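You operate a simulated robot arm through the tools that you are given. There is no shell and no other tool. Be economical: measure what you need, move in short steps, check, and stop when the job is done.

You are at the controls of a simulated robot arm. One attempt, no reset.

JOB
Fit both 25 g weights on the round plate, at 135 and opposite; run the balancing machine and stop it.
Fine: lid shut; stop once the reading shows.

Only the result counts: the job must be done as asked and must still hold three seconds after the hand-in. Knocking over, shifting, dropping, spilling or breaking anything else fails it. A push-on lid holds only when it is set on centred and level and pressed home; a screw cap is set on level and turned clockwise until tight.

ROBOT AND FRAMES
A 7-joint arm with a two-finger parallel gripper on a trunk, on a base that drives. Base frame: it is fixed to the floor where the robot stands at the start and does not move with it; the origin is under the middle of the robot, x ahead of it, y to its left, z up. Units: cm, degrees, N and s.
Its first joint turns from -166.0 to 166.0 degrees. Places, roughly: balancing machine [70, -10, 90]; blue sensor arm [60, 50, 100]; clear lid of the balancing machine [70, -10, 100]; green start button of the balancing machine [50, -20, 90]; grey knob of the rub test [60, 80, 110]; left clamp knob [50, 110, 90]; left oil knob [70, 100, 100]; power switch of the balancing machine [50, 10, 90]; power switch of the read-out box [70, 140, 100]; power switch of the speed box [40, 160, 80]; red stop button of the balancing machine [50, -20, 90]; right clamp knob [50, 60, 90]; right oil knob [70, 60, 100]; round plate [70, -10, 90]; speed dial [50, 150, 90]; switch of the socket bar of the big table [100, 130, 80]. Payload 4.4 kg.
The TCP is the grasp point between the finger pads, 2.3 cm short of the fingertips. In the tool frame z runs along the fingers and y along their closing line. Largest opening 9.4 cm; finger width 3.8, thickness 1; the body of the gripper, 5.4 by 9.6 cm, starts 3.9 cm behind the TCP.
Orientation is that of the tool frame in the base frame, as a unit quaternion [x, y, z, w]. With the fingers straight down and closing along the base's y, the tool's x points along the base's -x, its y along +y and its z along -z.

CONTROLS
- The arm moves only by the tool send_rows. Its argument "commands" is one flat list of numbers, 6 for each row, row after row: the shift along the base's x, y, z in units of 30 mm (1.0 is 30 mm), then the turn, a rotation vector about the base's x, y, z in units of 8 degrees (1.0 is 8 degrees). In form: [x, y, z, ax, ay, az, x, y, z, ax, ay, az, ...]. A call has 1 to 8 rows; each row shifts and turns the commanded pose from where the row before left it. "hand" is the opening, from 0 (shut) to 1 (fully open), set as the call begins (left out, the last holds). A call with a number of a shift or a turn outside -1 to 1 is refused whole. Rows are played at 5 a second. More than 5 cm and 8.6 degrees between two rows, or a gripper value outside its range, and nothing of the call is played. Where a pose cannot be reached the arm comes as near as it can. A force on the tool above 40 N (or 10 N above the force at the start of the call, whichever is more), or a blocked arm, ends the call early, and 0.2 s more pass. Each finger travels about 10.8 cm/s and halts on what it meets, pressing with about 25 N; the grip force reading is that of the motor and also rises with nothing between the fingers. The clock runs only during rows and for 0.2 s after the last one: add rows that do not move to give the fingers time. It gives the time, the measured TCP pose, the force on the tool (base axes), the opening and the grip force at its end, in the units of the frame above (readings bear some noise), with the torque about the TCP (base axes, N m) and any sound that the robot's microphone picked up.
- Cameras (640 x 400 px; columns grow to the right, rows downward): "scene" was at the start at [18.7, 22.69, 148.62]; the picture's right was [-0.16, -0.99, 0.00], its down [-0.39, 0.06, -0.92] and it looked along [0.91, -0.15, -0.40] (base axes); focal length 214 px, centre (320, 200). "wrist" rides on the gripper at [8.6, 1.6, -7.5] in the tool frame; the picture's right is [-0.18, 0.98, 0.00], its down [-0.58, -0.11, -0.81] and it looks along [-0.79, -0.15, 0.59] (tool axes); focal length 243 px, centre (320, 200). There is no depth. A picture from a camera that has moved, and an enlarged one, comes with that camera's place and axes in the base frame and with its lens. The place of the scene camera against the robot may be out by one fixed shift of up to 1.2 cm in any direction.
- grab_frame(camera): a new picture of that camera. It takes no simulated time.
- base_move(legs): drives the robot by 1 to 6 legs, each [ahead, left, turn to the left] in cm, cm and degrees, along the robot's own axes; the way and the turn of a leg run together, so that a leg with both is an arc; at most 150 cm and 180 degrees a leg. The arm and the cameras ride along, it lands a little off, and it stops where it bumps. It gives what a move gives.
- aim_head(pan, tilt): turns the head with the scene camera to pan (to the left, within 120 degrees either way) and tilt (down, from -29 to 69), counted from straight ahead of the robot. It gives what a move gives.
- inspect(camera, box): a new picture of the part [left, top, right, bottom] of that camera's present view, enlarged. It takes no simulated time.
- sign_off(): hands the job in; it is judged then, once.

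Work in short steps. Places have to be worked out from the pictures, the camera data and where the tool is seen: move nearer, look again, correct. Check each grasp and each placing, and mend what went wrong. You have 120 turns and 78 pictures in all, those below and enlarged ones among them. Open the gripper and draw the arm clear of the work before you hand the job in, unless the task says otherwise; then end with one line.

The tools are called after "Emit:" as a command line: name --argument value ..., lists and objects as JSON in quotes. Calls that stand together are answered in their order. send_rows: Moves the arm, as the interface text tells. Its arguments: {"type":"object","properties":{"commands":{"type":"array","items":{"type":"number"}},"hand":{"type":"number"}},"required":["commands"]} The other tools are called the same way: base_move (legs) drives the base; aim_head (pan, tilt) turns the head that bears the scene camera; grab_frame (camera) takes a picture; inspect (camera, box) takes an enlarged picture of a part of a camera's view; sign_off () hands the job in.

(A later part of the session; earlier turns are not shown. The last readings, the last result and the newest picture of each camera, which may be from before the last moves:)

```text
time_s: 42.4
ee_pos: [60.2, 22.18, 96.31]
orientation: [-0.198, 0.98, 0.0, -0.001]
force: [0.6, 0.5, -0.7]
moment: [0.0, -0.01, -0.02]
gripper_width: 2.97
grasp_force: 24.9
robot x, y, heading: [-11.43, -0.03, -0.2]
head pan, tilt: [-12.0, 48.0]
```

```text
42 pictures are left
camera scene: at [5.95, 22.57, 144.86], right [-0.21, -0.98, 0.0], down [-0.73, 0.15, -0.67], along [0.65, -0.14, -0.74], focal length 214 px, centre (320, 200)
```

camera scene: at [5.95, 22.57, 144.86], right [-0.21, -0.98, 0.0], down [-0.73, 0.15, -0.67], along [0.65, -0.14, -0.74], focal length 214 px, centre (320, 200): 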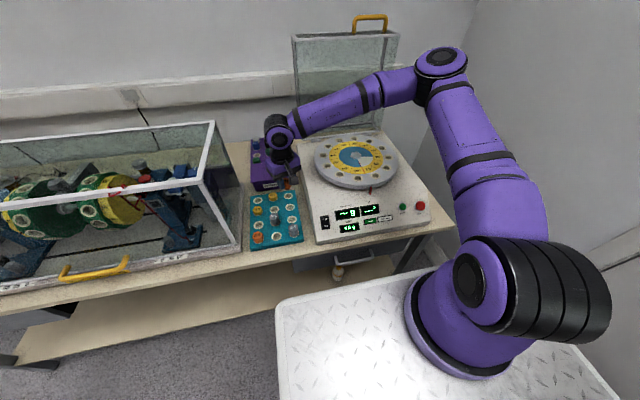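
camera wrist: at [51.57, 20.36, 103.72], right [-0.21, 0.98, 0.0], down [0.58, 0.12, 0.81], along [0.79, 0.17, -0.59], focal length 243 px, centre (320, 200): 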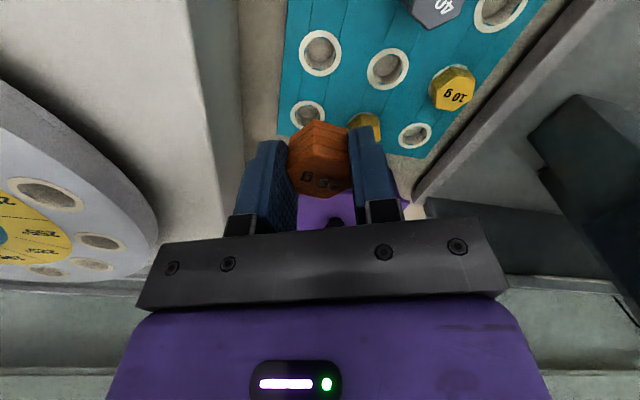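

Weight held. I raise it and go over the plate to measure the holes.

Emit:
send_rows --commands '[-0.1, 0, 0.9, 0, 0, 0, -0.1, 0, 0.9, 0, 0, 0, -0.3, -0.5, 0.9, 0, 0, 0, -0.5, -0.9, 0.9, 0, 0, 0, -0.5, -0.9, 0.9, 0, 0, 0, -0.5, -0.9, 0.9, 0, 0, 0, -0.5, -0.9, 0, 0, 0, 0, -0.4, -0.9, 0, 0, 0, 0]'

Emit:
send_rows --commands '[0, -0.9, 0, 0, 0, 0, 0, -0.9, 0, 0, 0, 0, 0, -0.9, 0, 0, 0, 0, 0, -0.9, 0, 0, 0, 0]'

Emit:
grab_frame --camera "wrist"

Emit:
inspect --camera "scene" --box '[300, 120, 410, 200]'

```text
time_s: 44.2
ee_pos: [51.59, 7.26, 112.38]
orientation: [-0.199, 0.98, -0.001, 0.0]
force: [0.5, 0.3, -1.0]
moment: [-0.05, 0.02, 0.01]
gripper_width: 3.01
grasp_force: 25.0
robot x, y, heading: [-11.35, 0.1, 0.0]
head pan, tilt: [-12.0, 48.0]
```

```text
time_s: 45.2
ee_pos: [51.6, -3.75, 112.42]
orientation: [-0.199, 0.98, 0.001, 0.0]
force: [0.2, 0.5, -0.8]
moment: [0.01, 0.03, -0.03]
gripper_width: 3.01
grasp_force: 25.1
robot x, y, heading: [-11.17, -0.23, 0.1]
head pan, tilt: [-12.0, 48.0]
```

```text
41 pictures are left
camera wrist: at [42.88, -5.46, 119.84], right [-0.21, 0.98, 0.0], down [0.58, 0.12, 0.81], along [0.79, 0.17, -0.59], focal length 243 px, centre (320, 200)
```

wrist: 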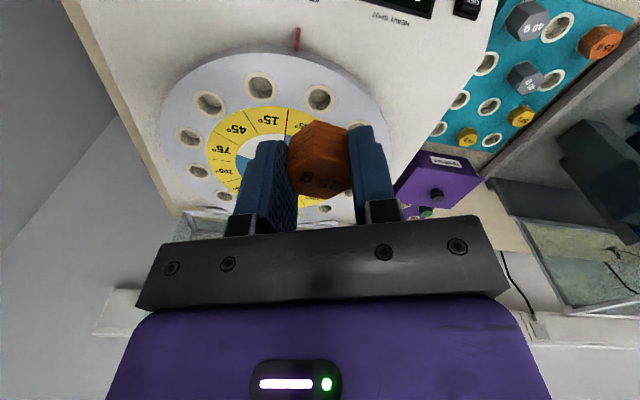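

```text
5.00 times, centred on (355, 160) of scene
camera zoom: at [5.94, 22.61, 144.86], right [-0.21, -0.98, 0.0], down [-0.73, 0.15, -0.67], along [0.65, -0.14, -0.74], focal length 1072 px, centre (145, 400)
```

zoom: 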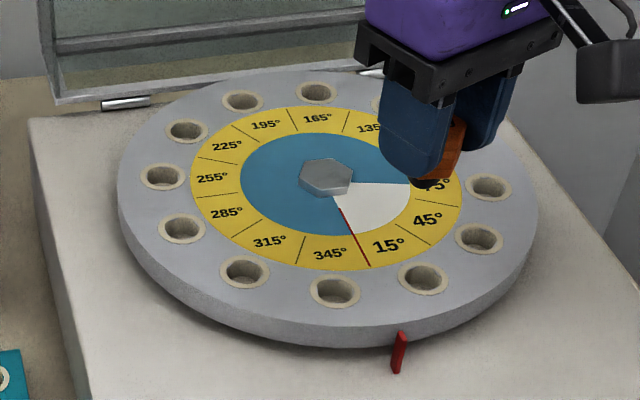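

Scene and wrist rays agree: plate centre ≈ (70.95, −5.85), plate top z ≈ 93.5, hole radius 12.85; so 135° is at ≈ (80.0, −14.9) and 315° at ≈ (61.9, 3.3). I carry the weight over to the 135° hole.

Emit:
send_rows --commands '[0.95, -0.37, 0, 0, 0, 0, 0.95, -0.37, 0, 0, 0, 0, 0.95, -0.37, 0, 0, 0, 0, 0.95, -0.37, 0, 0, 0, 0, 0.95, -0.37, 0, 0, 0, 0, 0.95, -0.37, 0, 0, 0, 0, 0.95, -0.37, -0.2, 0, 0, 0, 0.95, -0.37, -0.4, 0, 0, 0]'

Emit:
send_rows --commands '[0.95, -0.37, -0.6, 0, 0, 0, 0.93, -0.35, -0.7, 0, 0, 0]'

Emit:
grab_frame --camera "wrist"

Emit:
inspect --camera "scene" --box '[320, 110, 430, 190]'

```text
time_s: 47.0
ee_pos: [74.28, -12.59, 110.83]
orientation: [-0.198, 0.98, 0.001, -0.001]
force: [-0.3, 0.7, 0.8]
moment: [-0.03, -0.04, -0.03]
gripper_width: 3.01
grasp_force: 25.4
robot x, y, heading: [-11.54, 0.08, 0.2]
head pan, tilt: [-12.0, 48.0]
```

```text
time_s: 47.6
ee_pos: [80.02, -14.79, 106.79]
orientation: [-0.198, 0.98, 0.0, -0.001]
force: [0.0, -0.3, -0.3]
moment: [-0.02, -0.03, -0.03]
gripper_width: 3.01
grasp_force: 24.9
robot x, y, heading: [-11.27, -0.4, -0.0]
head pan, tilt: [-12.0, 48.0]
```

```text
39 pictures are left
camera wrist: at [71.42, -16.51, 114.22], right [-0.21, 0.98, 0.0], down [0.58, 0.12, 0.81], along [0.79, 0.17, -0.59], focal length 243 px, centre (320, 200)
```

wrist: 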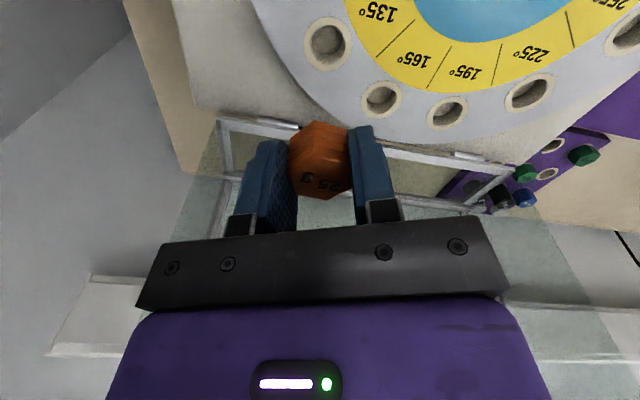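

```text
5.00 times, centred on (375, 150) of scene
camera zoom: at [5.88, 22.57, 144.87], right [-0.21, -0.98, 0.0], down [-0.73, 0.15, -0.67], along [0.65, -0.14, -0.74], focal length 1072 px, centre (45, 450)
```

zoom: 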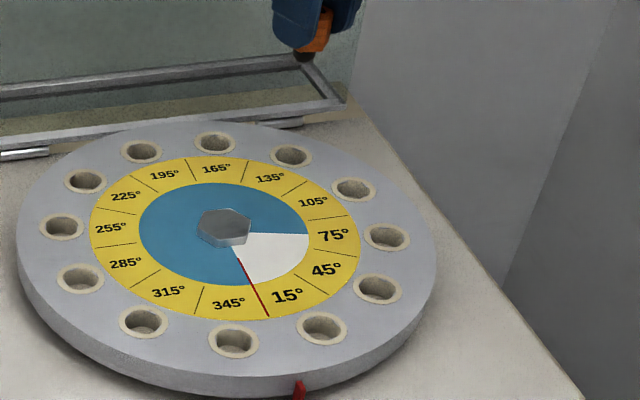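

The wrist view puts the 135° hole nearer (79.2, −14.3). I shift part-way, descend 5 cm and look enlarged.

Emit:
send_rows --commands '[-0.25, 0.15, -0.8, 0, 0, 0, 0, 0, -0.8, 0, 0, 0]'

Emit:
inspect --camera "wrist" --box '[200, 40, 440, 240]'

Emit:
inspect --camera "scene" --box '[340, 110, 420, 170]'

```text
time_s: 48.2
ee_pos: [79.26, -14.37, 101.87]
orientation: [-0.197, 0.98, 0.001, 0.0]
force: [0.1, 0.4, 0.3]
moment: [-0.01, 0.0, 0.0]
gripper_width: 3.01
grasp_force: 24.8
robot x, y, heading: [-11.05, 0.16, 0.0]
head pan, tilt: [-12.0, 48.0]
```

```text
2.00 times, centred on (320, 140) of wrist
camera zoom: at [70.62, -16.09, 109.36], right [-0.21, 0.98, 0.0], down [0.58, 0.12, 0.81], along [0.79, 0.17, -0.59], focal length 485 px, centre (320, 320)
```

zoom: 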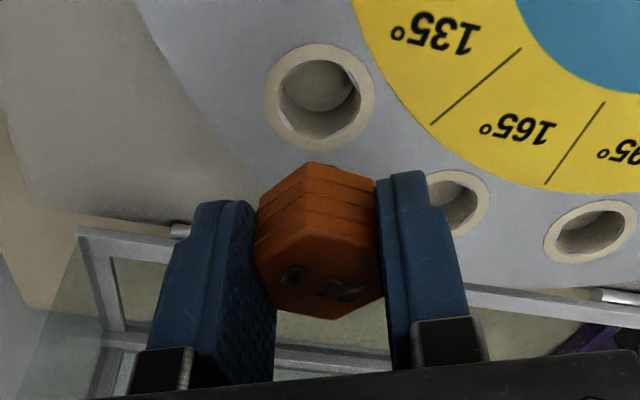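

```text
6.67 times, centred on (380, 140) of scene
camera zoom: at [5.91, 22.57, 144.87], right [-0.21, -0.98, 0.0], down [-0.73, 0.15, -0.67], along [0.65, -0.14, -0.74], focal length 1430 px, centre (-80, 600)
```

zoom: 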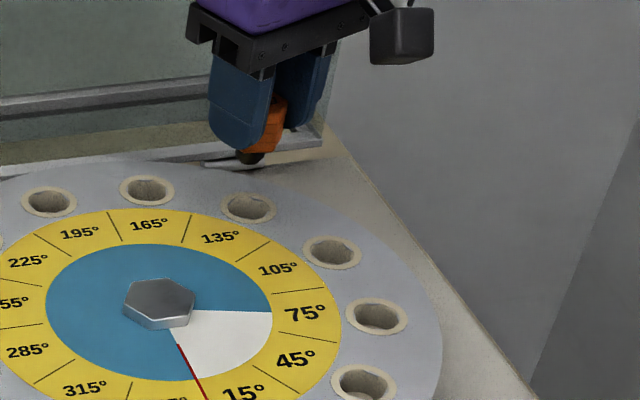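

Laterally the hole lines up exactly; I descend a further 2.7 cm and look again to settle the depth direction.

Emit:
send_rows --commands '[-0.03, 0.03, -0.5, 0, 0, 0, 0, 0, -0.4, 0, 0, 0]'

Emit:
inspect --camera "wrist" --box '[200, 40, 440, 240]'

Emit:
inspect --camera "scene" --box '[360, 120, 400, 150]'

```text
time_s: 48.8
ee_pos: [79.13, -14.28, 99.27]
orientation: [-0.198, 0.98, 0.0, 0.0]
force: [-0.3, 0.5, 0.0]
moment: [-0.04, -0.02, -0.01]
gripper_width: 2.99
grasp_force: 24.8
robot x, y, heading: [-11.33, 0.17, 0.1]
head pan, tilt: [-12.0, 48.0]
```

```text
2.00 times, centred on (320, 140) of wrist
camera zoom: at [70.47, -15.99, 106.62], right [-0.21, 0.98, 0.0], down [0.58, 0.12, 0.81], along [0.79, 0.17, -0.59], focal length 485 px, centre (320, 320)
```

zoom: 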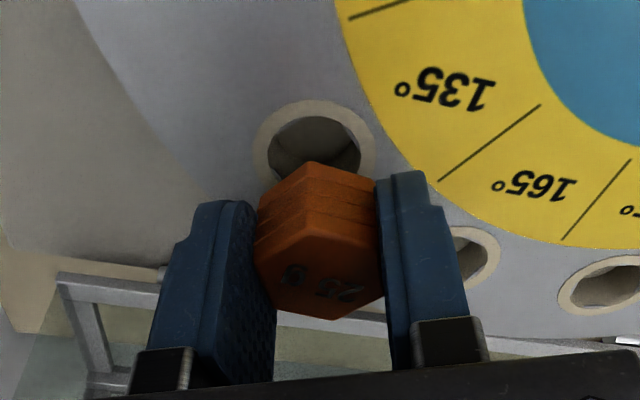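

```text
13.33 times, centred on (380, 135) of scene
camera zoom: at [5.92, 22.57, 144.87], right [-0.21, -0.98, 0.0], down [-0.73, 0.15, -0.67], along [0.65, -0.14, -0.74], focal length 2860 px, centre (-480, 1067)
```

zoom: 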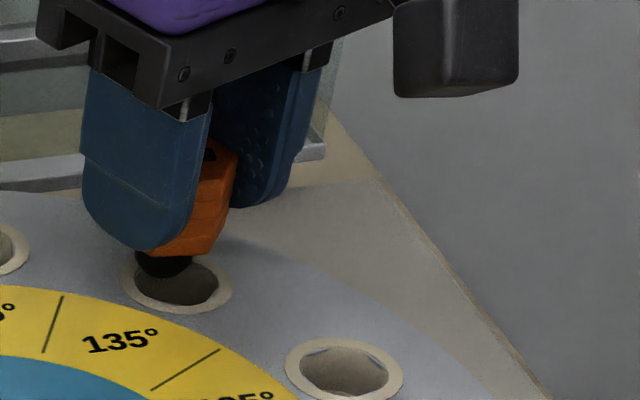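

Pin is just above the hole, about 0.25 cm off to the +y side. I correct that and lower 1.3 cm, checking the force.

Emit:
send_rows --commands '[0.02, -0.09, 0, 0, 0, 0, 0, 0, -0.22, 0, 0, 0, 0, 0, -0.22, 0, 0, 0]'

Emit:
inspect --camera "scene" --box '[360, 120, 400, 150]'

```text
time_s: 49.6
ee_pos: [79.05, -14.65, 97.87]
orientation: [-0.198, 0.98, 0.001, -0.001]
force: [-7.1, -2.9, -3.4]
moment: [-0.12, 0.25, 0.02]
gripper_width: 3.0
grasp_force: 25.3
robot x, y, heading: [-11.23, -0.06, 0.1]
head pan, tilt: [-12.0, 48.0]
```

```text
13.33 times, centred on (380, 135) of scene
camera zoom: at [5.9, 22.55, 144.87], right [-0.21, -0.98, 0.0], down [-0.73, 0.15, -0.67], along [0.65, -0.14, -0.74], focal length 2860 px, centre (-480, 1067)
```

zoom: 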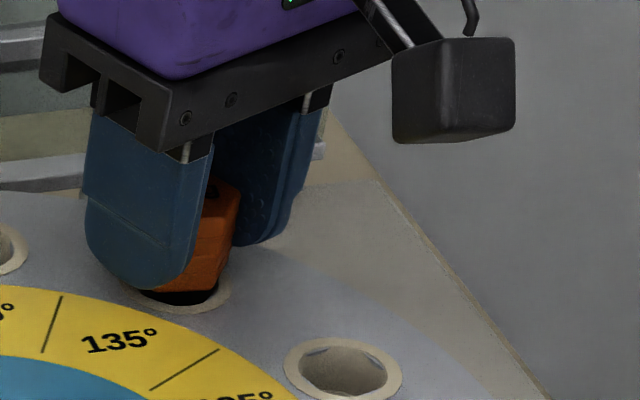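

The pin has entered, with a side force pushing it toward −x; I yield 0.25 cm that way and lower further.

Emit:
send_rows --commands '[-0.09, -0.03, 0, 0, 0, 0, 0, 0, -0.17, 0, 0, 0, 0, 0, -0.17, 0, 0, 0]'

Emit:
inspect --camera "scene" --box '[360, 120, 400, 150]'

```text
time_s: 50.4
ee_pos: [78.89, -14.62, 97.08]
orientation: [-0.198, 0.98, 0.002, 0.0]
force: [1.1, -0.6, 12.5]
moment: [-0.08, -0.05, 0.13]
gripper_width: 3.03
grasp_force: 25.0
robot x, y, heading: [-11.56, 0.4, -0.1]
head pan, tilt: [-12.0, 48.0]
```

```text
13.33 times, centred on (380, 135) of scene
camera zoom: at [5.89, 22.57, 144.87], right [-0.21, -0.98, 0.0], down [-0.73, 0.15, -0.67], along [0.65, -0.14, -0.74], focal length 2860 px, centre (-480, 1067)
```

zoom: 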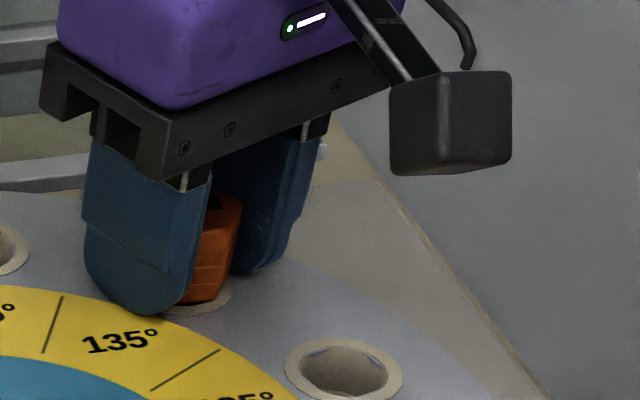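

12 N upward and the hex sits on the ring: seated. I open, rise and check.

Emit:
send_rows --commands '[0, 0, 0.03, 0, 0, 0, 0, 0, 0, 0, 0, 0, 0, 0, 0, 0, 0, 0]' --hand 0.5

Emit:
send_rows --commands '[0, 0, 0.5, 0, 0, 0, 0, 0, 0.8, 0, 0, 0, 0, 0, 0.9, 0, 0, 0, 0, 0, 0.9, 0, 0, 0, -0.3, 0.3, 0.9, 0, 0, 0, -0.9, 0.4, 0.5, 0, 0, 0]'

Emit:
inspect --camera "scene" --box '[310, 110, 420, 200]'

```text
time_s: 51.2
ee_pos: [78.93, -14.62, 96.92]
orientation: [-0.197, 0.98, 0.001, -0.001]
force: [-0.5, 3.9, 3.7]
moment: [-0.01, -0.04, 0.07]
gripper_width: 4.56
grasp_force: 0.1
robot x, y, heading: [-11.36, -0.13, 0.4]
head pan, tilt: [-12.0, 48.0]
```

```text
time_s: 52.6
ee_pos: [75.35, -12.45, 110.55]
orientation: [-0.197, 0.98, 0.001, -0.001]
force: [0.3, -0.2, 0.2]
moment: [-0.03, 0.02, 0.0]
gripper_width: 4.7
grasp_force: 0.0
robot x, y, heading: [-11.31, -0.05, 0.1]
head pan, tilt: [-12.0, 48.0]
```

```text
4.44 times, centred on (365, 155) of scene
camera zoom: at [5.96, 22.56, 144.86], right [-0.21, -0.98, 0.0], down [-0.73, 0.15, -0.67], along [0.65, -0.14, -0.74], focal length 953 px, centre (120, 400)
```

zoom: 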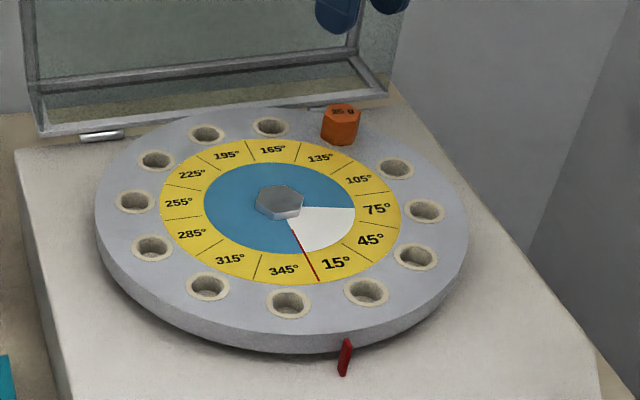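

The first weight sits upright in 135°. Now the second: I check its hex orientation and the clearance to the glass cage.

Emit:
inspect --camera "scene" --box '[215, 205, 295, 255]'

```text
8.00 times, centred on (255, 230) of scene
camera zoom: at [5.96, 22.56, 144.86], right [-0.21, -0.98, 0.0], down [-0.73, 0.15, -0.67], along [0.65, -0.14, -0.74], focal length 1716 px, centre (840, -40)
```

zoom: 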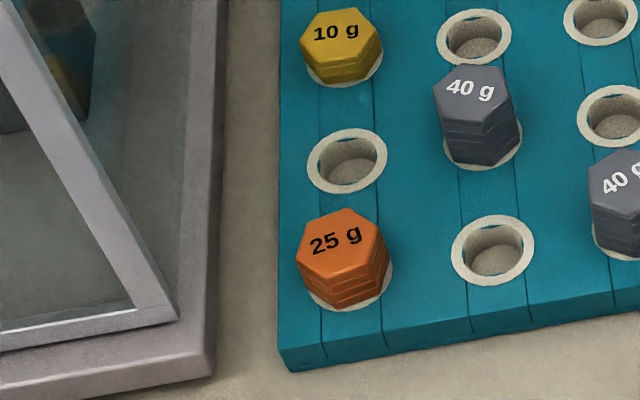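

The hexagon has flats facing ±x, so closing along x (camera toward −y) is ideal and also clears the cage. Weight centre ≈ (47.9, 34.5). I travel there high, turning the tool.

Emit:
send_rows --commands '[-0.57, 0.95, 0, 0, 0, 0.567, -0.57, 0.95, 0, 0, 0, 0.567, -0.57, 0.95, 0, 0, 0, 0.567, -0.57, 0.95, 0, 0, 0, 0.567, -0.57, 0.95, 0, 0, 0, 0.567, -0.57, 0.95, 0, 0, 0, 0.567, -0.57, 0.95, 0, 0, 0, 0.567, -0.57, 0.95, 0, 0, 0, 0.567]' --hand 0.55

Emit:
send_rows --commands '[-0.57, 0.95, 0, 0, 0, 0.567, -0.57, 0.95, 0, 0, 0, 0.567, -0.57, 0.95, 0, 0, 0, 0.567, -0.57, 0.95, 0, 0, 0, 0.567, -0.57, 0.95, 0, 0, 0, 0.567, -0.57, 0.95, 0, 0, 0, 0.567, -0.57, 0.95, 0, 0, 0, 0.567, -0.57, 0.9, 0, 0, 0, 0.567]'

Emit:
grab_frame --camera "scene"

Emit:
grab_frame --camera "wrist"

```text
time_s: 54.4
ee_pos: [61.66, 10.15, 110.6]
orientation: [-0.493, 0.87, 0.001, 0.0]
force: [0.4, -0.6, 0.2]
moment: [0.0, 0.03, -0.02]
gripper_width: 5.19
grasp_force: 0.0
robot x, y, heading: [-11.76, 0.03, 0.0]
head pan, tilt: [-12.0, 48.0]
```

```text
time_s: 56.2
ee_pos: [49.1, 26.33, 115.14]
orientation: [0.739, -0.674, -0.001, 0.0]
force: [0.1, 0.5, -0.6]
moment: [0.02, 0.01, 0.0]
gripper_width: 5.17
grasp_force: 0.0
out of reach, approached as far as the arm can: row 6, 7, 8
robot x, y, heading: [-11.37, 0.29, 0.2]
head pan, tilt: [-12.0, 48.0]
```

```text
29 pictures are left
camera scene: at [5.94, 22.58, 144.86], right [-0.21, -0.98, 0.0], down [-0.73, 0.15, -0.67], along [0.65, -0.14, -0.74], focal length 214 px, centre (320, 200)
```

scene: 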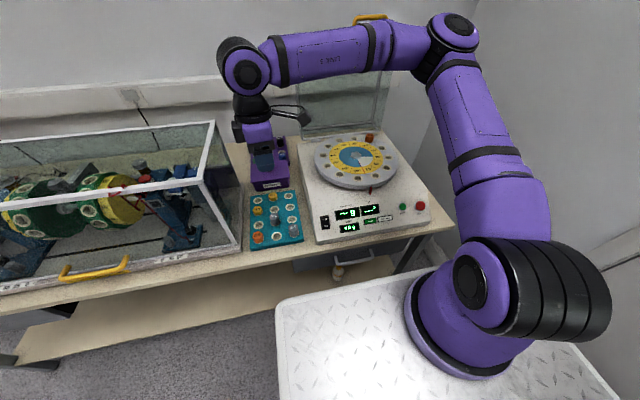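

```text
28 pictures are left
camera wrist: at [48.3, 17.6, 122.62], right [-1.0, 0.09, 0.0], down [0.06, 0.59, 0.81], along [0.07, 0.8, -0.59], focal length 243 px, centre (320, 200)
```

wrist: 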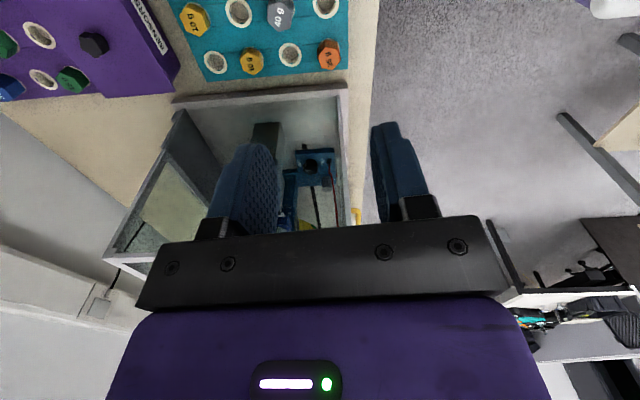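

The arm ran into an inner limit here. I back the base 12 cm and approach again.

Emit:
base_move --legs '[[-12, 0, 0]]'

Emit:
send_rows --commands '[0.9, 0.2, 0, 0, 0, 0, 0.9, 0.2, -0.2, 0, 0, 0, 0.9, 0.4, -0.4, 0, 0, 0, 0.9, 0.5, -0.5, 0, 0, 0, 0, 0.5, -0.5, 0, 0, 0, 0, 0.5, -0.5, 0, 0, 0, 0, 0.4, -0.5, 0, 0, 0]'

Emit:
grab_frame --camera "scene"

```text
time_s: 57.5
ee_pos: [37.19, 26.18, 115.21]
orientation: [0.739, -0.673, -0.001, -0.001]
force: [0.0, -0.9, -0.7]
moment: [-0.01, 0.0, 0.0]
gripper_width: 5.16
grasp_force: 0.0
robot x, y, heading: [-23.32, -0.04, -0.0]
head pan, tilt: [-12.0, 48.0]
```

```text
time_s: 59.1
ee_pos: [39.34, 25.72, 106.77]
orientation: [0.739, -0.674, -0.001, -0.001]
force: [-0.7, 0.2, 0.4]
moment: [-0.01, -0.02, -0.02]
gripper_width: 5.18
grasp_force: 0.0
out of reach, approached as far as the arm can: row 1, 2, 3, 4, 5, 6, 7
robot x, y, heading: [-23.68, 0.2, -0.2]
head pan, tilt: [-12.0, 48.0]
```

```text
27 pictures are left
camera scene: at [-6.14, 22.54, 144.87], right [-0.21, -0.98, 0.0], down [-0.73, 0.15, -0.67], along [0.65, -0.14, -0.74], focal length 214 px, centre (320, 200)
```

scene: 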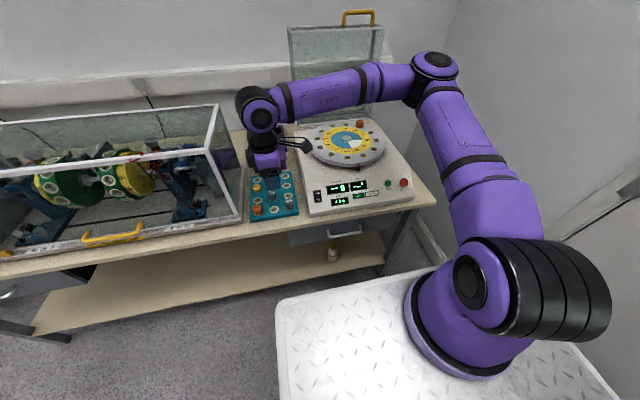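

It is a wrist limit, not distance. Turning the robot left relaxes the wrist, so I raise slightly and turn the base 35° left (the arm swings back clear of the table).

Emit:
send_rows --commands '[-0.5, 0, 0.9, 0, 0, 0, -0.5, 0, 0.9, 0, 0, 0]'

Emit:
base_move --legs '[[0, 0, 35]]'

Emit:
aim_head --pan -42 --tilt 42

Emit:
grab_frame --camera "scene"

```text
time_s: 59.7
ee_pos: [36.49, 25.87, 112.31]
orientation: [0.739, -0.673, -0.001, 0.001]
force: [-0.2, -0.5, 0.6]
moment: [0.0, 0.03, 0.02]
gripper_width: 5.17
grasp_force: 0.0
robot x, y, heading: [-23.51, -0.33, 0.0]
head pan, tilt: [-12.0, 48.0]
```

```text
time_s: 61.7
ee_pos: [10.32, 55.72, 112.21]
orientation: [0.909, -0.417, -0.001, 0.0]
force: [-0.3, -0.5, -0.2]
moment: [0.01, 0.04, -0.01]
gripper_width: 5.15
grasp_force: 0.0
robot x, y, heading: [-22.91, 0.05, 35.7]
head pan, tilt: [-12.0, 48.0]
```

```text
time_s: 62.7
ee_pos: [10.46, 55.7, 112.04]
orientation: [0.909, -0.418, -0.001, 0.001]
force: [0.3, 0.0, 0.5]
moment: [0.0, 0.02, 0.0]
gripper_width: 5.18
grasp_force: 0.0
robot x, y, heading: [-23.11, 0.06, 35.7]
head pan, tilt: [-42.0, 42.0]
```

```text
26 pictures are left
camera scene: at [-21.02, 24.68, 145.72], right [-0.11, -0.99, 0.0], down [-0.67, 0.08, -0.74], along [0.74, -0.08, -0.67], focal length 214 px, centre (320, 200)
```

scene: 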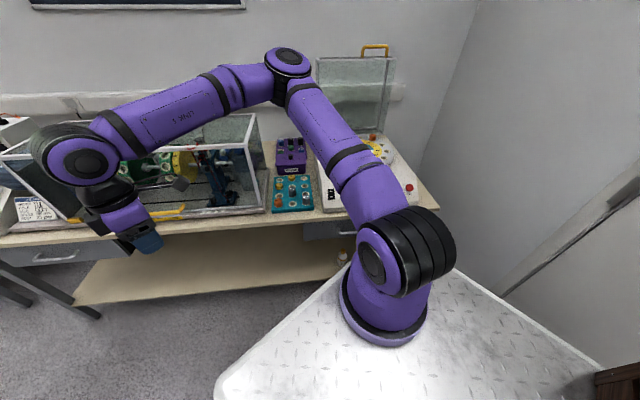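

Now undo the yaw and move to in front of the tray, then over it.

Emit:
send_rows --commands '[0.6, -0.88, 0, 0, 0, -0.56, 0.6, -0.88, 0, 0, 0, -0.56, 0.6, -0.88, 0, 0, 0, -0.56, 0.6, -0.88, 0, 0, 0, -0.56, 0.6, -0.88, 0, 0, 0, -0.56, 0.6, -0.88, 0, 0, 0, -0.56, 0.6, -0.88, 0, 0, 0, -0.56, 0.6, -0.88, 0, 0, 0, -0.56]'

Emit:
send_rows --commands '[0.95, 0, -0.2, 0, 0, 0, 0.95, 0, -0.2, 0, 0, 0, 0.95, 0, -0.3, 0, 0, 0, 0.95, 0, -0.3, 0, 0, 0, 0.95, 0, -0.4, 0, 0, 0, 0.95, 0, -0.5, 0, 0, 0, 0.95, 0, -0.6, 0, 0, 0, 0.95, 0, -0.7, 0, 0, 0]'

Emit:
grab_frame --camera "wrist"

```text
time_s: 64.5
ee_pos: [24.83, 34.74, 112.28]
orientation: [0.736, -0.676, -0.001, 0.0]
force: [0.7, 0.5, -0.4]
moment: [-0.04, 0.0, -0.01]
gripper_width: 5.18
grasp_force: 0.2
robot x, y, heading: [-23.07, -0.02, 35.5]
head pan, tilt: [-42.0, 42.0]
```

```text
time_s: 66.3
ee_pos: [39.88, 36.69, 102.33]
orientation: [0.733, -0.68, 0.001, -0.003]
force: [0.1, 0.3, 0.4]
moment: [-0.01, 0.0, -0.01]
gripper_width: 5.15
grasp_force: 0.0
out of reach, approached as far as the arm can: row 6, 7, 8
robot x, y, heading: [-23.47, -0.35, 35.4]
head pan, tilt: [-42.0, 42.0]
```

```text
25 pictures are left
camera wrist: at [38.87, 28.13, 109.86], right [-0.99, 0.11, 0.0], down [0.06, 0.59, 0.81], along [0.09, 0.8, -0.59], focal length 243 px, centre (320, 200)
```

wrist: 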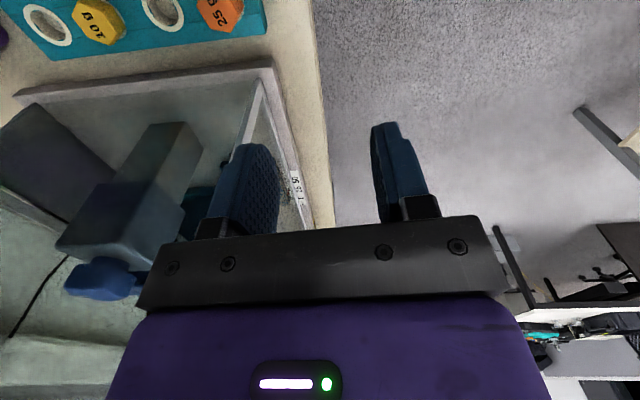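

Still limited at larger x, so a further left turn of the base helps. I retreat the arm first, then turn 22° more.

Emit:
send_rows --commands '[-0.95, -0.2, 0.5, 0, 0, 0, -0.95, -0.2, 0.5, 0, 0, 0, -0.95, 0, 0.5, 0, 0, 0, -0.95, 0, 0.5, 0, 0, 0, -0.95, 0, 0.5, 0, 0, 0, -0.95, 0, 0, 0, 0, 0]'

Emit:
base_move --legs '[[0, 0, 22]]'

Emit:
send_rows --commands '[0.3, -0.85, 0, 0, 0, -0.4, 0.3, -0.85, 0, 0, 0, -0.4, 0.3, -0.85, 0, 0, 0, -0.4, 0.3, -0.85, 0, 0, 0, -0.4, 0.3, -0.85, 0, 0, 0, -0.4, 0.3, -0.85, 0, 0, 0, -0.4, 0.3, -0.85, 0, 0, 0, -0.4]'

```text
time_s: 67.7
ee_pos: [22.9, 35.57, 109.81]
orientation: [0.736, -0.677, -0.001, 0.0]
force: [-0.1, -0.3, 0.4]
moment: [-0.01, 0.02, 0.01]
gripper_width: 5.18
grasp_force: 0.0
robot x, y, heading: [-23.72, 0.15, 35.5]
head pan, tilt: [-42.0, 42.0]
```

```text
time_s: 69.2
ee_pos: [6.05, 50.37, 109.89]
orientation: [0.852, -0.523, -0.001, 0.0]
force: [-0.4, 0.2, -0.9]
moment: [0.01, 0.01, 0.03]
gripper_width: 5.17
grasp_force: 0.1
robot x, y, heading: [-23.78, 0.03, 57.8]
head pan, tilt: [-42.0, 42.0]
```

```text
time_s: 70.8
ee_pos: [15.56, 37.24, 112.57]
orientation: [0.734, -0.679, -0.001, 0.0]
force: [-0.1, 1.2, -0.1]
moment: [0.02, 0.0, -0.02]
gripper_width: 5.14
grasp_force: 0.0
out of reach, approached as far as the arm can: row 3, 4, 5, 6, 7
robot x, y, heading: [-23.42, 0.41, 57.5]
head pan, tilt: [-42.0, 42.0]
```

Inner limit here only because it's close in; now forward over the tray.

Emit:
send_rows --commands '[0.95, -0.1, 0, 0, 0, 0, 0.95, -0.1, 0, 0, 0, 0, 0.95, -0.1, 0, 0, 0, 0, 0.95, -0.1, 0, 0, 0, 0, 0.95, -0.1, -0.2, 0, 0, 0, 0.95, -0.1, -0.2, 0, 0, 0, 0.95, -0.1, -0.3, 0, 0, 0, 0.95, -0.1, -0.3, 0, 0, 0]'

Emit:
send_rows --commands '[0.9, 0, -0.3, 0, 0, 0, 0.9, 0, -0.3, 0, 0, 0, 0.9, 0, -0.3, 0, 0, 0]'

Emit:
grab_frame --camera "wrist"

```text
time_s: 72.7
ee_pos: [32.62, 37.02, 110.33]
orientation: [0.733, -0.68, 0.0, 0.0]
force: [-0.2, 0.5, 0.0]
moment: [-0.03, 0.0, -0.01]
gripper_width: 5.17
grasp_force: 0.1
out of reach, approached as far as the arm can: row 6, 7, 8
robot x, y, heading: [-23.43, 0.13, 57.5]
head pan, tilt: [-42.0, 42.0]
```

```text
time_s: 73.5
ee_pos: [33.4, 39.04, 108.88]
orientation: [0.733, -0.68, -0.001, -0.001]
force: [0.8, -0.2, 0.6]
moment: [-0.02, -0.01, 0.0]
gripper_width: 5.18
grasp_force: 0.0
out of reach, approached as far as the arm can: row 1, 2, 3
robot x, y, heading: [-23.53, -0.1, 57.6]
head pan, tilt: [-42.0, 42.0]
```

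```text
24 pictures are left
camera wrist: at [32.42, 30.36, 116.24], right [-0.99, 0.11, 0.0], down [0.07, 0.59, 0.81], along [0.09, 0.8, -0.59], focal length 243 px, centre (320, 200)
```

wrist: 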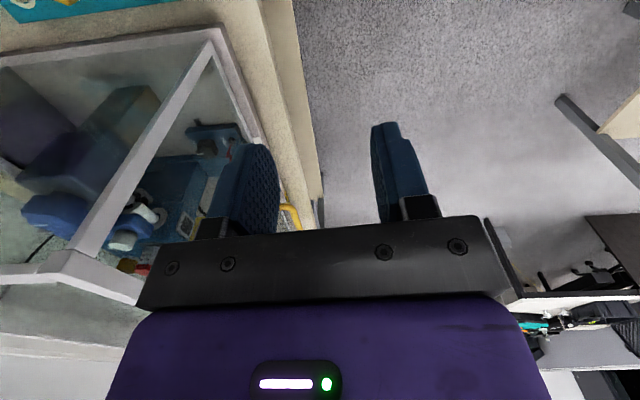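

The limit depends on azimuth from the robot axis (tool yaw − azimuth), so heading doesn't help but standing closer does. I turn back to heading 0 and drive forward to x ≈ 0.

Emit:
send_rows --commands '[-0.5, -0.5, 0.9, 0, 0, 0, -0.5, -0.5, 0.9, 0, 0, 0]'

Emit:
base_move --legs '[[0, 0, -57.5]]'

Emit:
base_move --legs '[[23, 0, 0]]'

Emit:
aim_head --pan -8 --tilt 50

Emit:
grab_frame --camera "scene"

```text
time_s: 74.0
ee_pos: [30.33, 36.06, 114.36]
orientation: [0.734, -0.679, -0.002, 0.0]
force: [0.5, 0.2, -1.0]
moment: [0.01, 0.01, 0.0]
gripper_width: 5.15
grasp_force: 0.1
robot x, y, heading: [-23.31, 0.23, 57.5]
head pan, tilt: [-42.0, 42.0]
```

```text
time_s: 77.0
ee_pos: [35.79, -26.11, 114.28]
orientation: [-0.317, 0.948, 0.0, 0.0]
force: [-0.5, 0.8, 0.5]
moment: [0.02, 0.01, -0.01]
gripper_width: 5.15
grasp_force: 0.0
robot x, y, heading: [-23.74, 0.07, -0.1]
head pan, tilt: [-42.0, 42.0]
```

```text
time_s: 78.7
ee_pos: [59.05, -26.24, 114.3]
orientation: [-0.317, 0.949, 0.001, 0.001]
force: [0.7, 0.0, -0.8]
moment: [-0.01, 0.01, 0.0]
gripper_width: 5.17
grasp_force: 0.1
robot x, y, heading: [-0.31, -0.04, -0.1]
head pan, tilt: [-42.0, 42.0]
```

```text
time_s: 79.7
ee_pos: [59.11, -26.17, 114.32]
orientation: [-0.317, 0.948, 0.001, 0.0]
force: [-0.8, -0.5, -0.4]
moment: [-0.01, 0.05, -0.01]
gripper_width: 5.19
grasp_force: 0.0
robot x, y, heading: [-0.12, 0.07, -0.2]
head pan, tilt: [-8.0, 50.0]
```

```text
23 pictures are left
camera scene: at [17.01, 23.03, 144.6], right [-0.14, -0.99, 0.0], down [-0.76, 0.11, -0.64], along [0.64, -0.09, -0.77], focal length 214 px, centre (320, 200)
```

scene: 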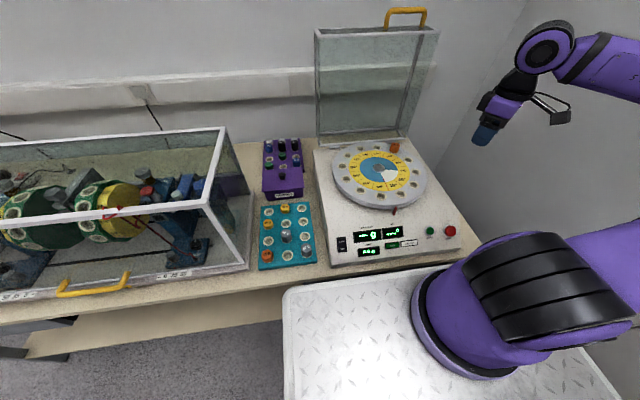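

I travel over the plate to the tray, turning the tool gradually.

Emit:
send_rows --commands '[0, 0.97, 0, 0, 0, 0.35, 0, 0.97, 0, 0, 0, 0.35, 0, 0.97, 0, 0, 0, 0.35, 0, 0.97, 0, 0, 0, 0.35, 0, 0.97, 0, 0, 0, 0.35, 0, 0.97, 0, 0, 0, 0.35, 0, 0.97, 0, 0, 0, 0.35, 0, 0.97, 0, 0, 0, 0.35]'

Emit:
send_rows --commands '[0, 0.97, 0, 0, 0, 0.35, 0, 0.97, 0, 0, 0, 0.35, 0, 0.97, 0, 0, 0, 0.35, 0, 0.97, 0, 0, 0, 0.35, -0.2, 0.97, 0, 0, 0, 0.35, -0.3, 0.97, 0, 0, 0, 0.35, -0.4, 0.97, -0.1, 0, 0, 0.35, -0.4, 0.97, -0.2, 0, 0, 0.35]'

Emit:
send_rows --commands '[-0.5, 0.97, -0.2, 0, 0, 0.35, -0.5, 0.97, -0.2, 0, 0, 0.35, -0.5, 0.97, -0.3, 0, 0, 0.35, -0.5, 0.97, -0.3, 0, 0, 0.35, -0.4, 0.5, -0.6, 0, 0, 0.35]'

Emit:
grab_frame --camera "wrist"

```text
time_s: 81.5
ee_pos: [59.07, -2.93, 114.24]
orientation: [-0.495, 0.869, 0.001, 0.0]
force: [0.4, -0.4, -0.2]
moment: [0.04, 0.01, -0.01]
gripper_width: 5.16
grasp_force: 0.1
robot x, y, heading: [-0.55, -0.37, -0.2]
head pan, tilt: [-8.0, 50.0]
```

```text
time_s: 83.3
ee_pos: [54.98, 20.45, 113.34]
orientation: [-0.653, 0.757, 0.001, 0.0]
force: [-0.4, -0.9, 0.2]
moment: [0.04, 0.01, 0.03]
gripper_width: 5.18
grasp_force: 0.0
robot x, y, heading: [-0.31, 0.06, -0.2]
head pan, tilt: [-8.0, 50.0]
```

```text
time_s: 84.5
ee_pos: [55.27, 26.7, 115.23]
orientation: [0.73, -0.683, -0.002, -0.001]
force: [0.2, 0.3, -0.4]
moment: [0.03, 0.04, 0.02]
gripper_width: 5.2
grasp_force: 0.2
out of reach, approached as far as the arm can: row 2, 3, 4, 5
robot x, y, heading: [-0.2, 0.21, -0.2]
head pan, tilt: [-8.0, 50.0]
```

```text
22 pictures are left
camera wrist: at [54.19, 18.12, 122.7], right [-0.99, 0.12, 0.0], down [0.07, 0.58, 0.81], along [0.1, 0.8, -0.59], focal length 243 px, centre (320, 200)
```

wrist: 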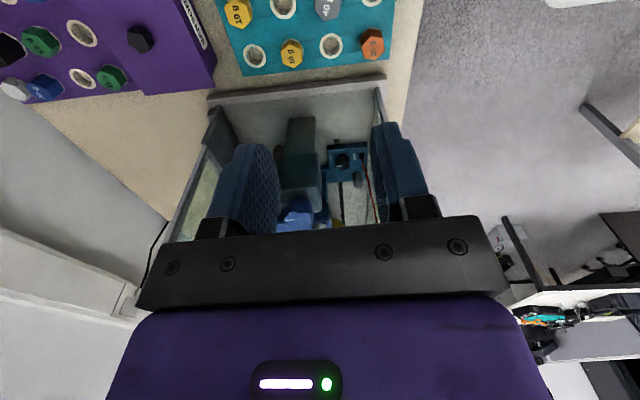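

The limit again matches yaw − azimuth ≈ 247°; the target itself (azimuth 36°) is allowed. I ease the yaw back, move over the weight, then re-turn.

Emit:
send_rows --commands '[0, 0, 0, 0, 0, -1, -0.4, 0.6, 0, 0, 0, -1, -0.5, 0.6, -0.3, 0, 0, -0.5, -0.5, 0.6, -0.5, 0, 0, 0, -0.5, 0.5, -0.6, 0, 0, 0, -0.45, 0.3, -0.8, 0, 0, 0]'

Emit:
send_rows --commands '[0, 0, -0.8, 0, 0, 0.9, 0, 0, -0.8, 0, 0, 0.9, 0, 0, -0.8, 0, 0, 0.9]'

Emit:
grab_frame --camera "wrist"

```text
time_s: 85.9
ee_pos: [58.74, 28.07, 120.65]
orientation: [-0.613, 0.79, 0.002, 0.001]
force: [0.3, 0.3, 0.5]
moment: [-0.02, -0.04, 0.0]
gripper_width: 5.14
grasp_force: 0.0
out of reach, approached as far as the arm can: row 2, 3, 4, 5, 6
robot x, y, heading: [-0.54, -0.07, 0.2]
head pan, tilt: [-8.0, 50.0]
```

```text
time_s: 86.7
ee_pos: [59.87, 25.38, 114.39]
orientation: [0.75, -0.661, -0.001, -0.001]
force: [-1.1, 0.2, 0.3]
moment: [-0.02, -0.08, -0.02]
gripper_width: 5.15
grasp_force: 0.0
out of reach, approached as far as the arm can: row 1, 2, 3
robot x, y, heading: [-0.09, 0.0, 0.0]
head pan, tilt: [-8.0, 50.0]
```

```text
21 pictures are left
camera wrist: at [59.36, 16.79, 121.81], right [-1.0, 0.06, 0.0], down [0.03, 0.59, 0.81], along [0.05, 0.81, -0.59], focal length 243 px, centre (320, 200)
```

wrist: 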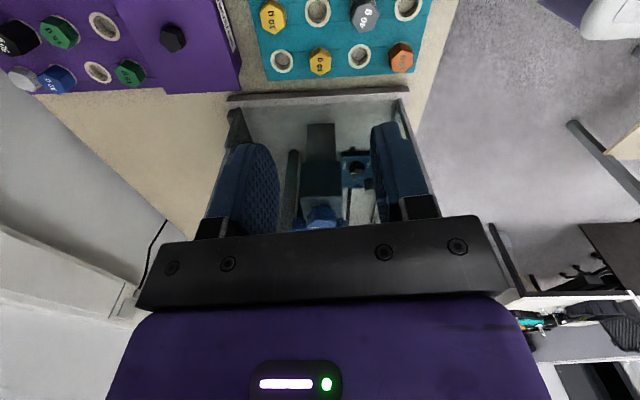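

The elbow seems caught near a limit. I turn the yaw back to about 230° (closing at 140°, still within 14° of a flat and clear of the cage) and step the base back 11 cm.

Emit:
send_rows --commands '[0.1, -0.3, 0, 0, 0, -1, 0.1, -0.3, 0, 0, 0, -1, 0, -0.3, 0, 0, 0, -1, 0, 0, 0, 0, 0, -1, 0, 0, 0, 0, 0, -1, 0, 0, 0, 0, 0, -0.9]'

Emit:
base_move --legs '[[-11, 0, 0]]'

Emit:
send_rows --commands '[0, 0.4, -0.3, 0, 0, 0, 0, 0.6, -0.4, 0, 0, 0, 0, 0.6, -0.4, 0, 0, 0, 0, 0.6, -0.4, 0, 0, 0]'

```text
time_s: 88.1
ee_pos: [60.67, 22.65, 114.23]
orientation: [-0.423, 0.906, 0.001, 0.001]
force: [-0.2, 0.3, -1.2]
moment: [0.02, 0.01, 0.02]
gripper_width: 5.17
grasp_force: 0.2
robot x, y, heading: [-0.13, 0.14, 0.0]
head pan, tilt: [-8.0, 50.0]
```

```text
time_s: 89.3
ee_pos: [49.56, 22.79, 114.31]
orientation: [-0.423, 0.906, 0.002, 0.0]
force: [-0.1, 0.0, -0.2]
moment: [0.04, -0.02, -0.02]
gripper_width: 5.16
grasp_force: 0.1
robot x, y, heading: [-11.25, -0.02, 0.0]
head pan, tilt: [-8.0, 50.0]
```

```text
time_s: 90.3
ee_pos: [50.36, 26.21, 112.0]
orientation: [-0.424, 0.906, 0.001, 0.001]
force: [-0.3, -0.1, 1.1]
moment: [-0.02, 0.01, -0.01]
gripper_width: 5.16
grasp_force: 0.1
out of reach, approached as far as the arm can: row 3, 4
robot x, y, heading: [-11.48, -0.2, -0.1]
head pan, tilt: [-8.0, 50.0]
```

All stalls occur at the same robot-frame place (x≈60, y≈26), i.e. a first-joint limit to the left. So I need the base turned left with this moderate yaw: back off, then turn 35° left.

Emit:
base_move --legs '[[-12, 0, 0]]'

Emit:
base_move --legs '[[0, 0, 35]]'

Emit:
send_rows --commands '[0.8, -0.7, 0, 0, 0, -0.55, 0.8, -0.7, 0, 0, 0, -0.55, 0.8, -0.7, 0, 0, 0, -0.55, 0.8, -0.7, 0, 0, 0, -0.55, 0.8, -0.7, 0, 0, 0, -0.55, 0.8, -0.7, 0, 0, 0, -0.55, 0.8, -0.7, 0, 0, 0, -0.55, 0.8, -0.7, 0, 0, 0, -0.55]'

```text
time_s: 91.6
ee_pos: [38.46, 26.29, 112.06]
orientation: [-0.424, 0.906, 0.002, 0.0]
force: [-0.6, 0.1, -0.4]
moment: [0.0, 0.0, -0.05]
gripper_width: 5.16
grasp_force: 0.1
robot x, y, heading: [-23.24, 0.06, 0.0]
head pan, tilt: [-8.0, 50.0]
```

```text
time_s: 93.6
ee_pos: [11.93, 56.95, 112.08]
orientation: [-0.677, 0.736, 0.002, 0.0]
force: [-0.3, -0.3, 0.5]
moment: [0.05, -0.03, 0.02]
gripper_width: 5.17
grasp_force: 0.1
robot x, y, heading: [-23.34, 0.13, 35.2]
head pan, tilt: [-8.0, 50.0]
```

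```text
time_s: 95.4
ee_pos: [31.28, 40.13, 111.97]
orientation: [-0.424, 0.906, 0.0, 0.001]
force: [-0.8, 0.1, 0.2]
moment: [0.0, 0.01, 0.01]
gripper_width: 5.18
grasp_force: 0.0
robot x, y, heading: [-23.49, -0.03, 34.9]
head pan, tilt: [-8.0, 50.0]
```

No limit now. On to above the weight.

Emit:
send_rows --commands '[0.5, -0.5, 0, 0, 0, 0, 0.7, -0.5, -0.1, 0, 0, 0, 0.8, -0.5, -0.3, 0, 0, 0, 0.9, -0.2, -0.6, 0, 0, 0, 0.9, -0.1, -0.7, 0, 0, 0, 0.9, -0.1, -0.8, 0, 0, 0, 0.8, 0, -0.8, 0, 0, 0, 0, 0, -0.9, 0, 0, 0]'

Emit:
grab_frame --camera "wrist"

Emit:
aim_head --pan -42 --tilt 50

Emit:
grab_frame --camera "scene"

```text
time_s: 97.2
ee_pos: [47.79, 34.41, 99.47]
orientation: [-0.423, 0.906, 0.002, 0.0]
force: [-0.3, 0.3, 0.9]
moment: [0.03, -0.01, 0.01]
gripper_width: 5.18
grasp_force: 0.1
robot x, y, heading: [-23.38, -0.17, 35.2]
head pan, tilt: [-8.0, 50.0]
```

```text
20 pictures are left
camera wrist: at [40.83, 28.97, 106.86], right [-0.64, 0.77, 0.0], down [0.46, 0.37, 0.81], along [0.62, 0.51, -0.59], focal length 243 px, centre (320, 200)
```

wrist: 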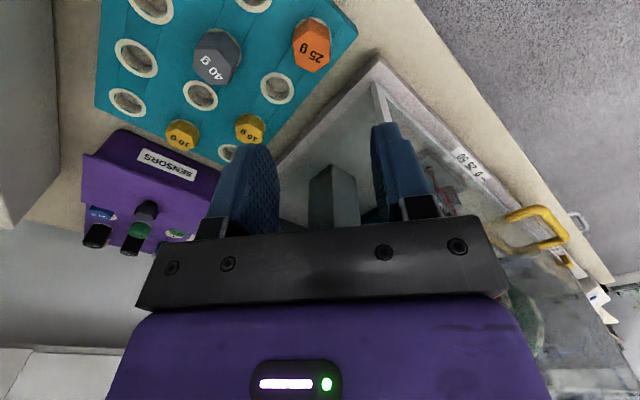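

```text
time_s: 98.2
ee_pos: [47.65, 34.52, 99.62]
orientation: [-0.423, 0.906, 0.001, 0.0]
force: [-0.5, 0.6, 0.7]
moment: [0.03, 0.02, -0.03]
gripper_width: 5.16
grasp_force: 0.1
robot x, y, heading: [-23.35, -0.17, 35.3]
head pan, tilt: [-42.0, 50.0]
```

```text
19 pictures are left
camera scene: at [-21.39, 24.74, 144.6], right [-0.12, -0.99, 0.0], down [-0.76, 0.09, -0.64], along [0.64, -0.08, -0.77], focal length 214 px, centre (320, 200)
```

scene: 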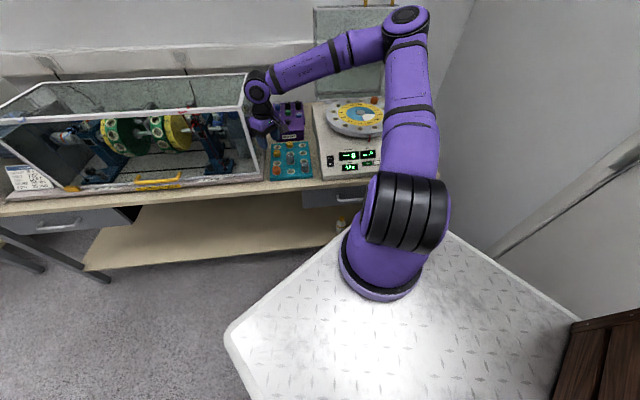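

Weight ≈ (48.4, 34.6). I descend to z 90 with a small shift and re-look.

Emit:
send_rows --commands '[0.2, 0, -0.8, 0, 0, 0, 0, 0, -0.8, 0, 0, 0, 0, 0, -0.8, 0, 0, 0, 0, 0, -0.8, 0, 0, 0]'

Emit:
grab_frame --camera "wrist"

```text
time_s: 99.2
ee_pos: [48.42, 34.46, 89.91]
orientation: [-0.423, 0.906, 0.0, 0.001]
force: [0.1, -0.1, 0.6]
moment: [0.0, -0.01, -0.01]
gripper_width: 5.17
grasp_force: 0.1
robot x, y, heading: [-23.09, -0.24, 35.6]
head pan, tilt: [-42.0, 50.0]
```

```text
18 pictures are left
camera wrist: at [41.48, 28.97, 97.35], right [-0.63, 0.77, 0.0], down [0.46, 0.37, 0.81], along [0.62, 0.51, -0.59], focal length 243 px, centre (320, 200)
```

wrist: 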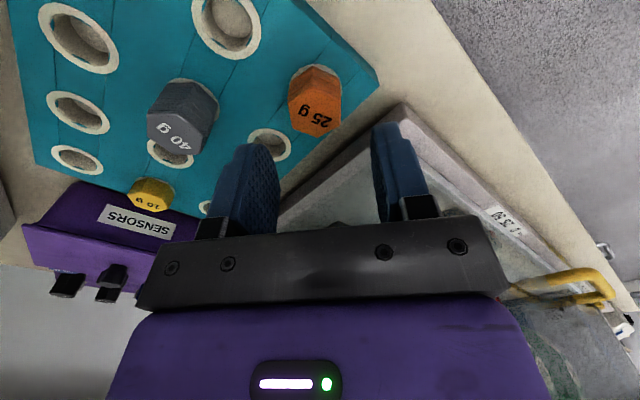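

Target ≈ (48.3, 34.3). Before the last descent I reduce the opening to 4.2 cm and check clearance to the cage with a scene close-up.

Emit:
send_rows --commands '[-0.05, -0.07, -0.4, 0, 0, 0, 0, 0, -0.3, 0, 0, 0]' --hand 0.45

Emit:
inspect --camera "scene" --box '[230, 110, 320, 190]'

Emit:
inspect --camera "wrist" --box '[200, 20, 520, 240]'

```text
time_s: 99.8
ee_pos: [48.1, 34.25, 87.86]
orientation: [-0.423, 0.906, 0.001, 0.001]
force: [-0.1, -0.2, -0.1]
moment: [0.02, 0.0, 0.02]
gripper_width: 4.24
grasp_force: 0.0
robot x, y, heading: [-23.59, -0.03, 34.8]
head pan, tilt: [-42.0, 50.0]
```

```text
5.00 times, centred on (275, 150) of scene
camera zoom: at [-21.4, 24.74, 144.6], right [-0.12, -0.99, 0.0], down [-0.76, 0.09, -0.64], along [0.64, -0.08, -0.77], focal length 1072 px, centre (545, 450)
```

zoom: 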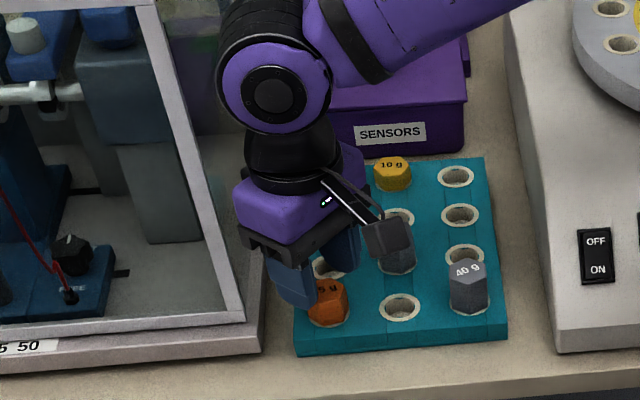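

```text
1.82 times, centred on (360, 130) of wrist
camera zoom: at [41.32, 28.81, 95.22], right [-0.64, 0.77, 0.0], down [0.46, 0.37, 0.81], along [0.62, 0.51, -0.59], focal length 441 px, centre (247, 327)
```

zoom: 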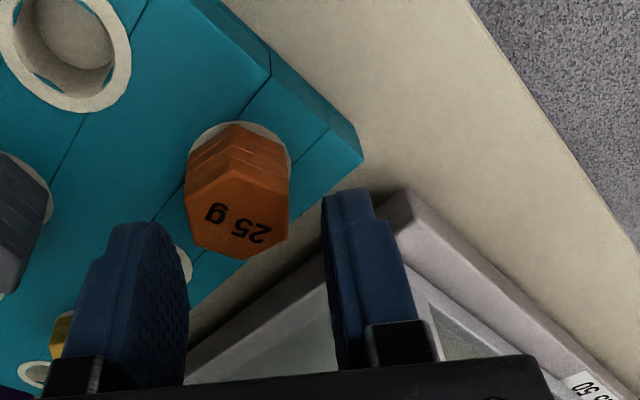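

There's over 1 cm to the cage and the flats face the pads well. I shift slightly, descend to z 85.2, and close.

Emit:
send_rows --commands '[0.02, -0.07, -0.3, 0, 0, 0, 0, 0, -0.3, 0, 0, 0, 0, 0, -0.28, 0, 0, 0]'

Emit:
send_rows --commands '[0, 0, 0, 0, 0, 0, 0, 0, 0, 0, 0, 0, 0, 0, 0, 0, 0, 0, 0, 0, 0, 0, 0, 0]' --hand 0.2

Emit:
send_rows --commands '[0, 0, 0.5, 0, 0, 0, 0, 0, 0.7, 0, 0, 0, 0, 0, 0.8, 0, 0, 0, 0, 0, 0.9, 0, 0, 0, 0, 0, 0.9, 0, 0, 0]'

Emit:
grab_frame --camera "wrist"

```text
time_s: 100.6
ee_pos: [48.26, 34.07, 85.21]
orientation: [-0.424, 0.906, 0.002, 0.002]
force: [-0.6, -0.2, -0.1]
moment: [-0.01, -0.02, 0.02]
gripper_width: 4.23
grasp_force: 0.1
robot x, y, heading: [-23.54, -0.0, 35.0]
head pan, tilt: [-42.0, 50.0]
```

```text
time_s: 101.6
ee_pos: [48.17, 34.18, 85.19]
orientation: [-0.423, 0.906, 0.0, 0.001]
force: [0.5, 0.1, 0.8]
moment: [0.0, 0.02, -0.03]
gripper_width: 3.02
grasp_force: 24.9
robot x, y, heading: [-23.51, 0.27, 35.1]
head pan, tilt: [-42.0, 50.0]
```

```text
time_s: 102.8
ee_pos: [48.19, 34.09, 96.5]
orientation: [-0.423, 0.906, 0.001, 0.001]
force: [-0.6, 0.3, 0.2]
moment: [-0.03, -0.01, -0.03]
gripper_width: 2.99
grasp_force: 24.3
robot x, y, heading: [-22.99, -0.17, 35.1]
head pan, tilt: [-42.0, 50.0]
```

```text
15 pictures are left
camera wrist: at [41.37, 28.65, 103.98], right [-0.64, 0.77, 0.0], down [0.46, 0.37, 0.81], along [0.62, 0.51, -0.59], focal length 243 px, centre (320, 200)
```

wrist: 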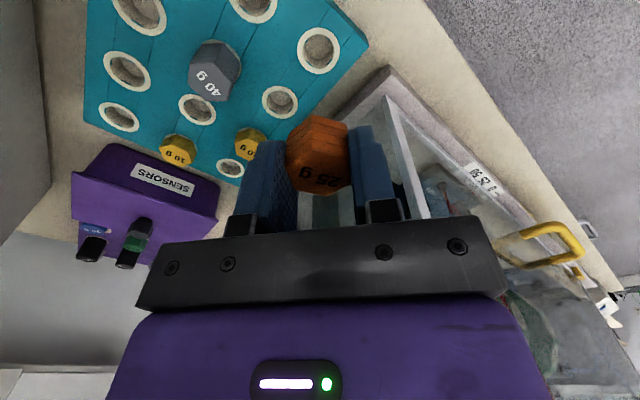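

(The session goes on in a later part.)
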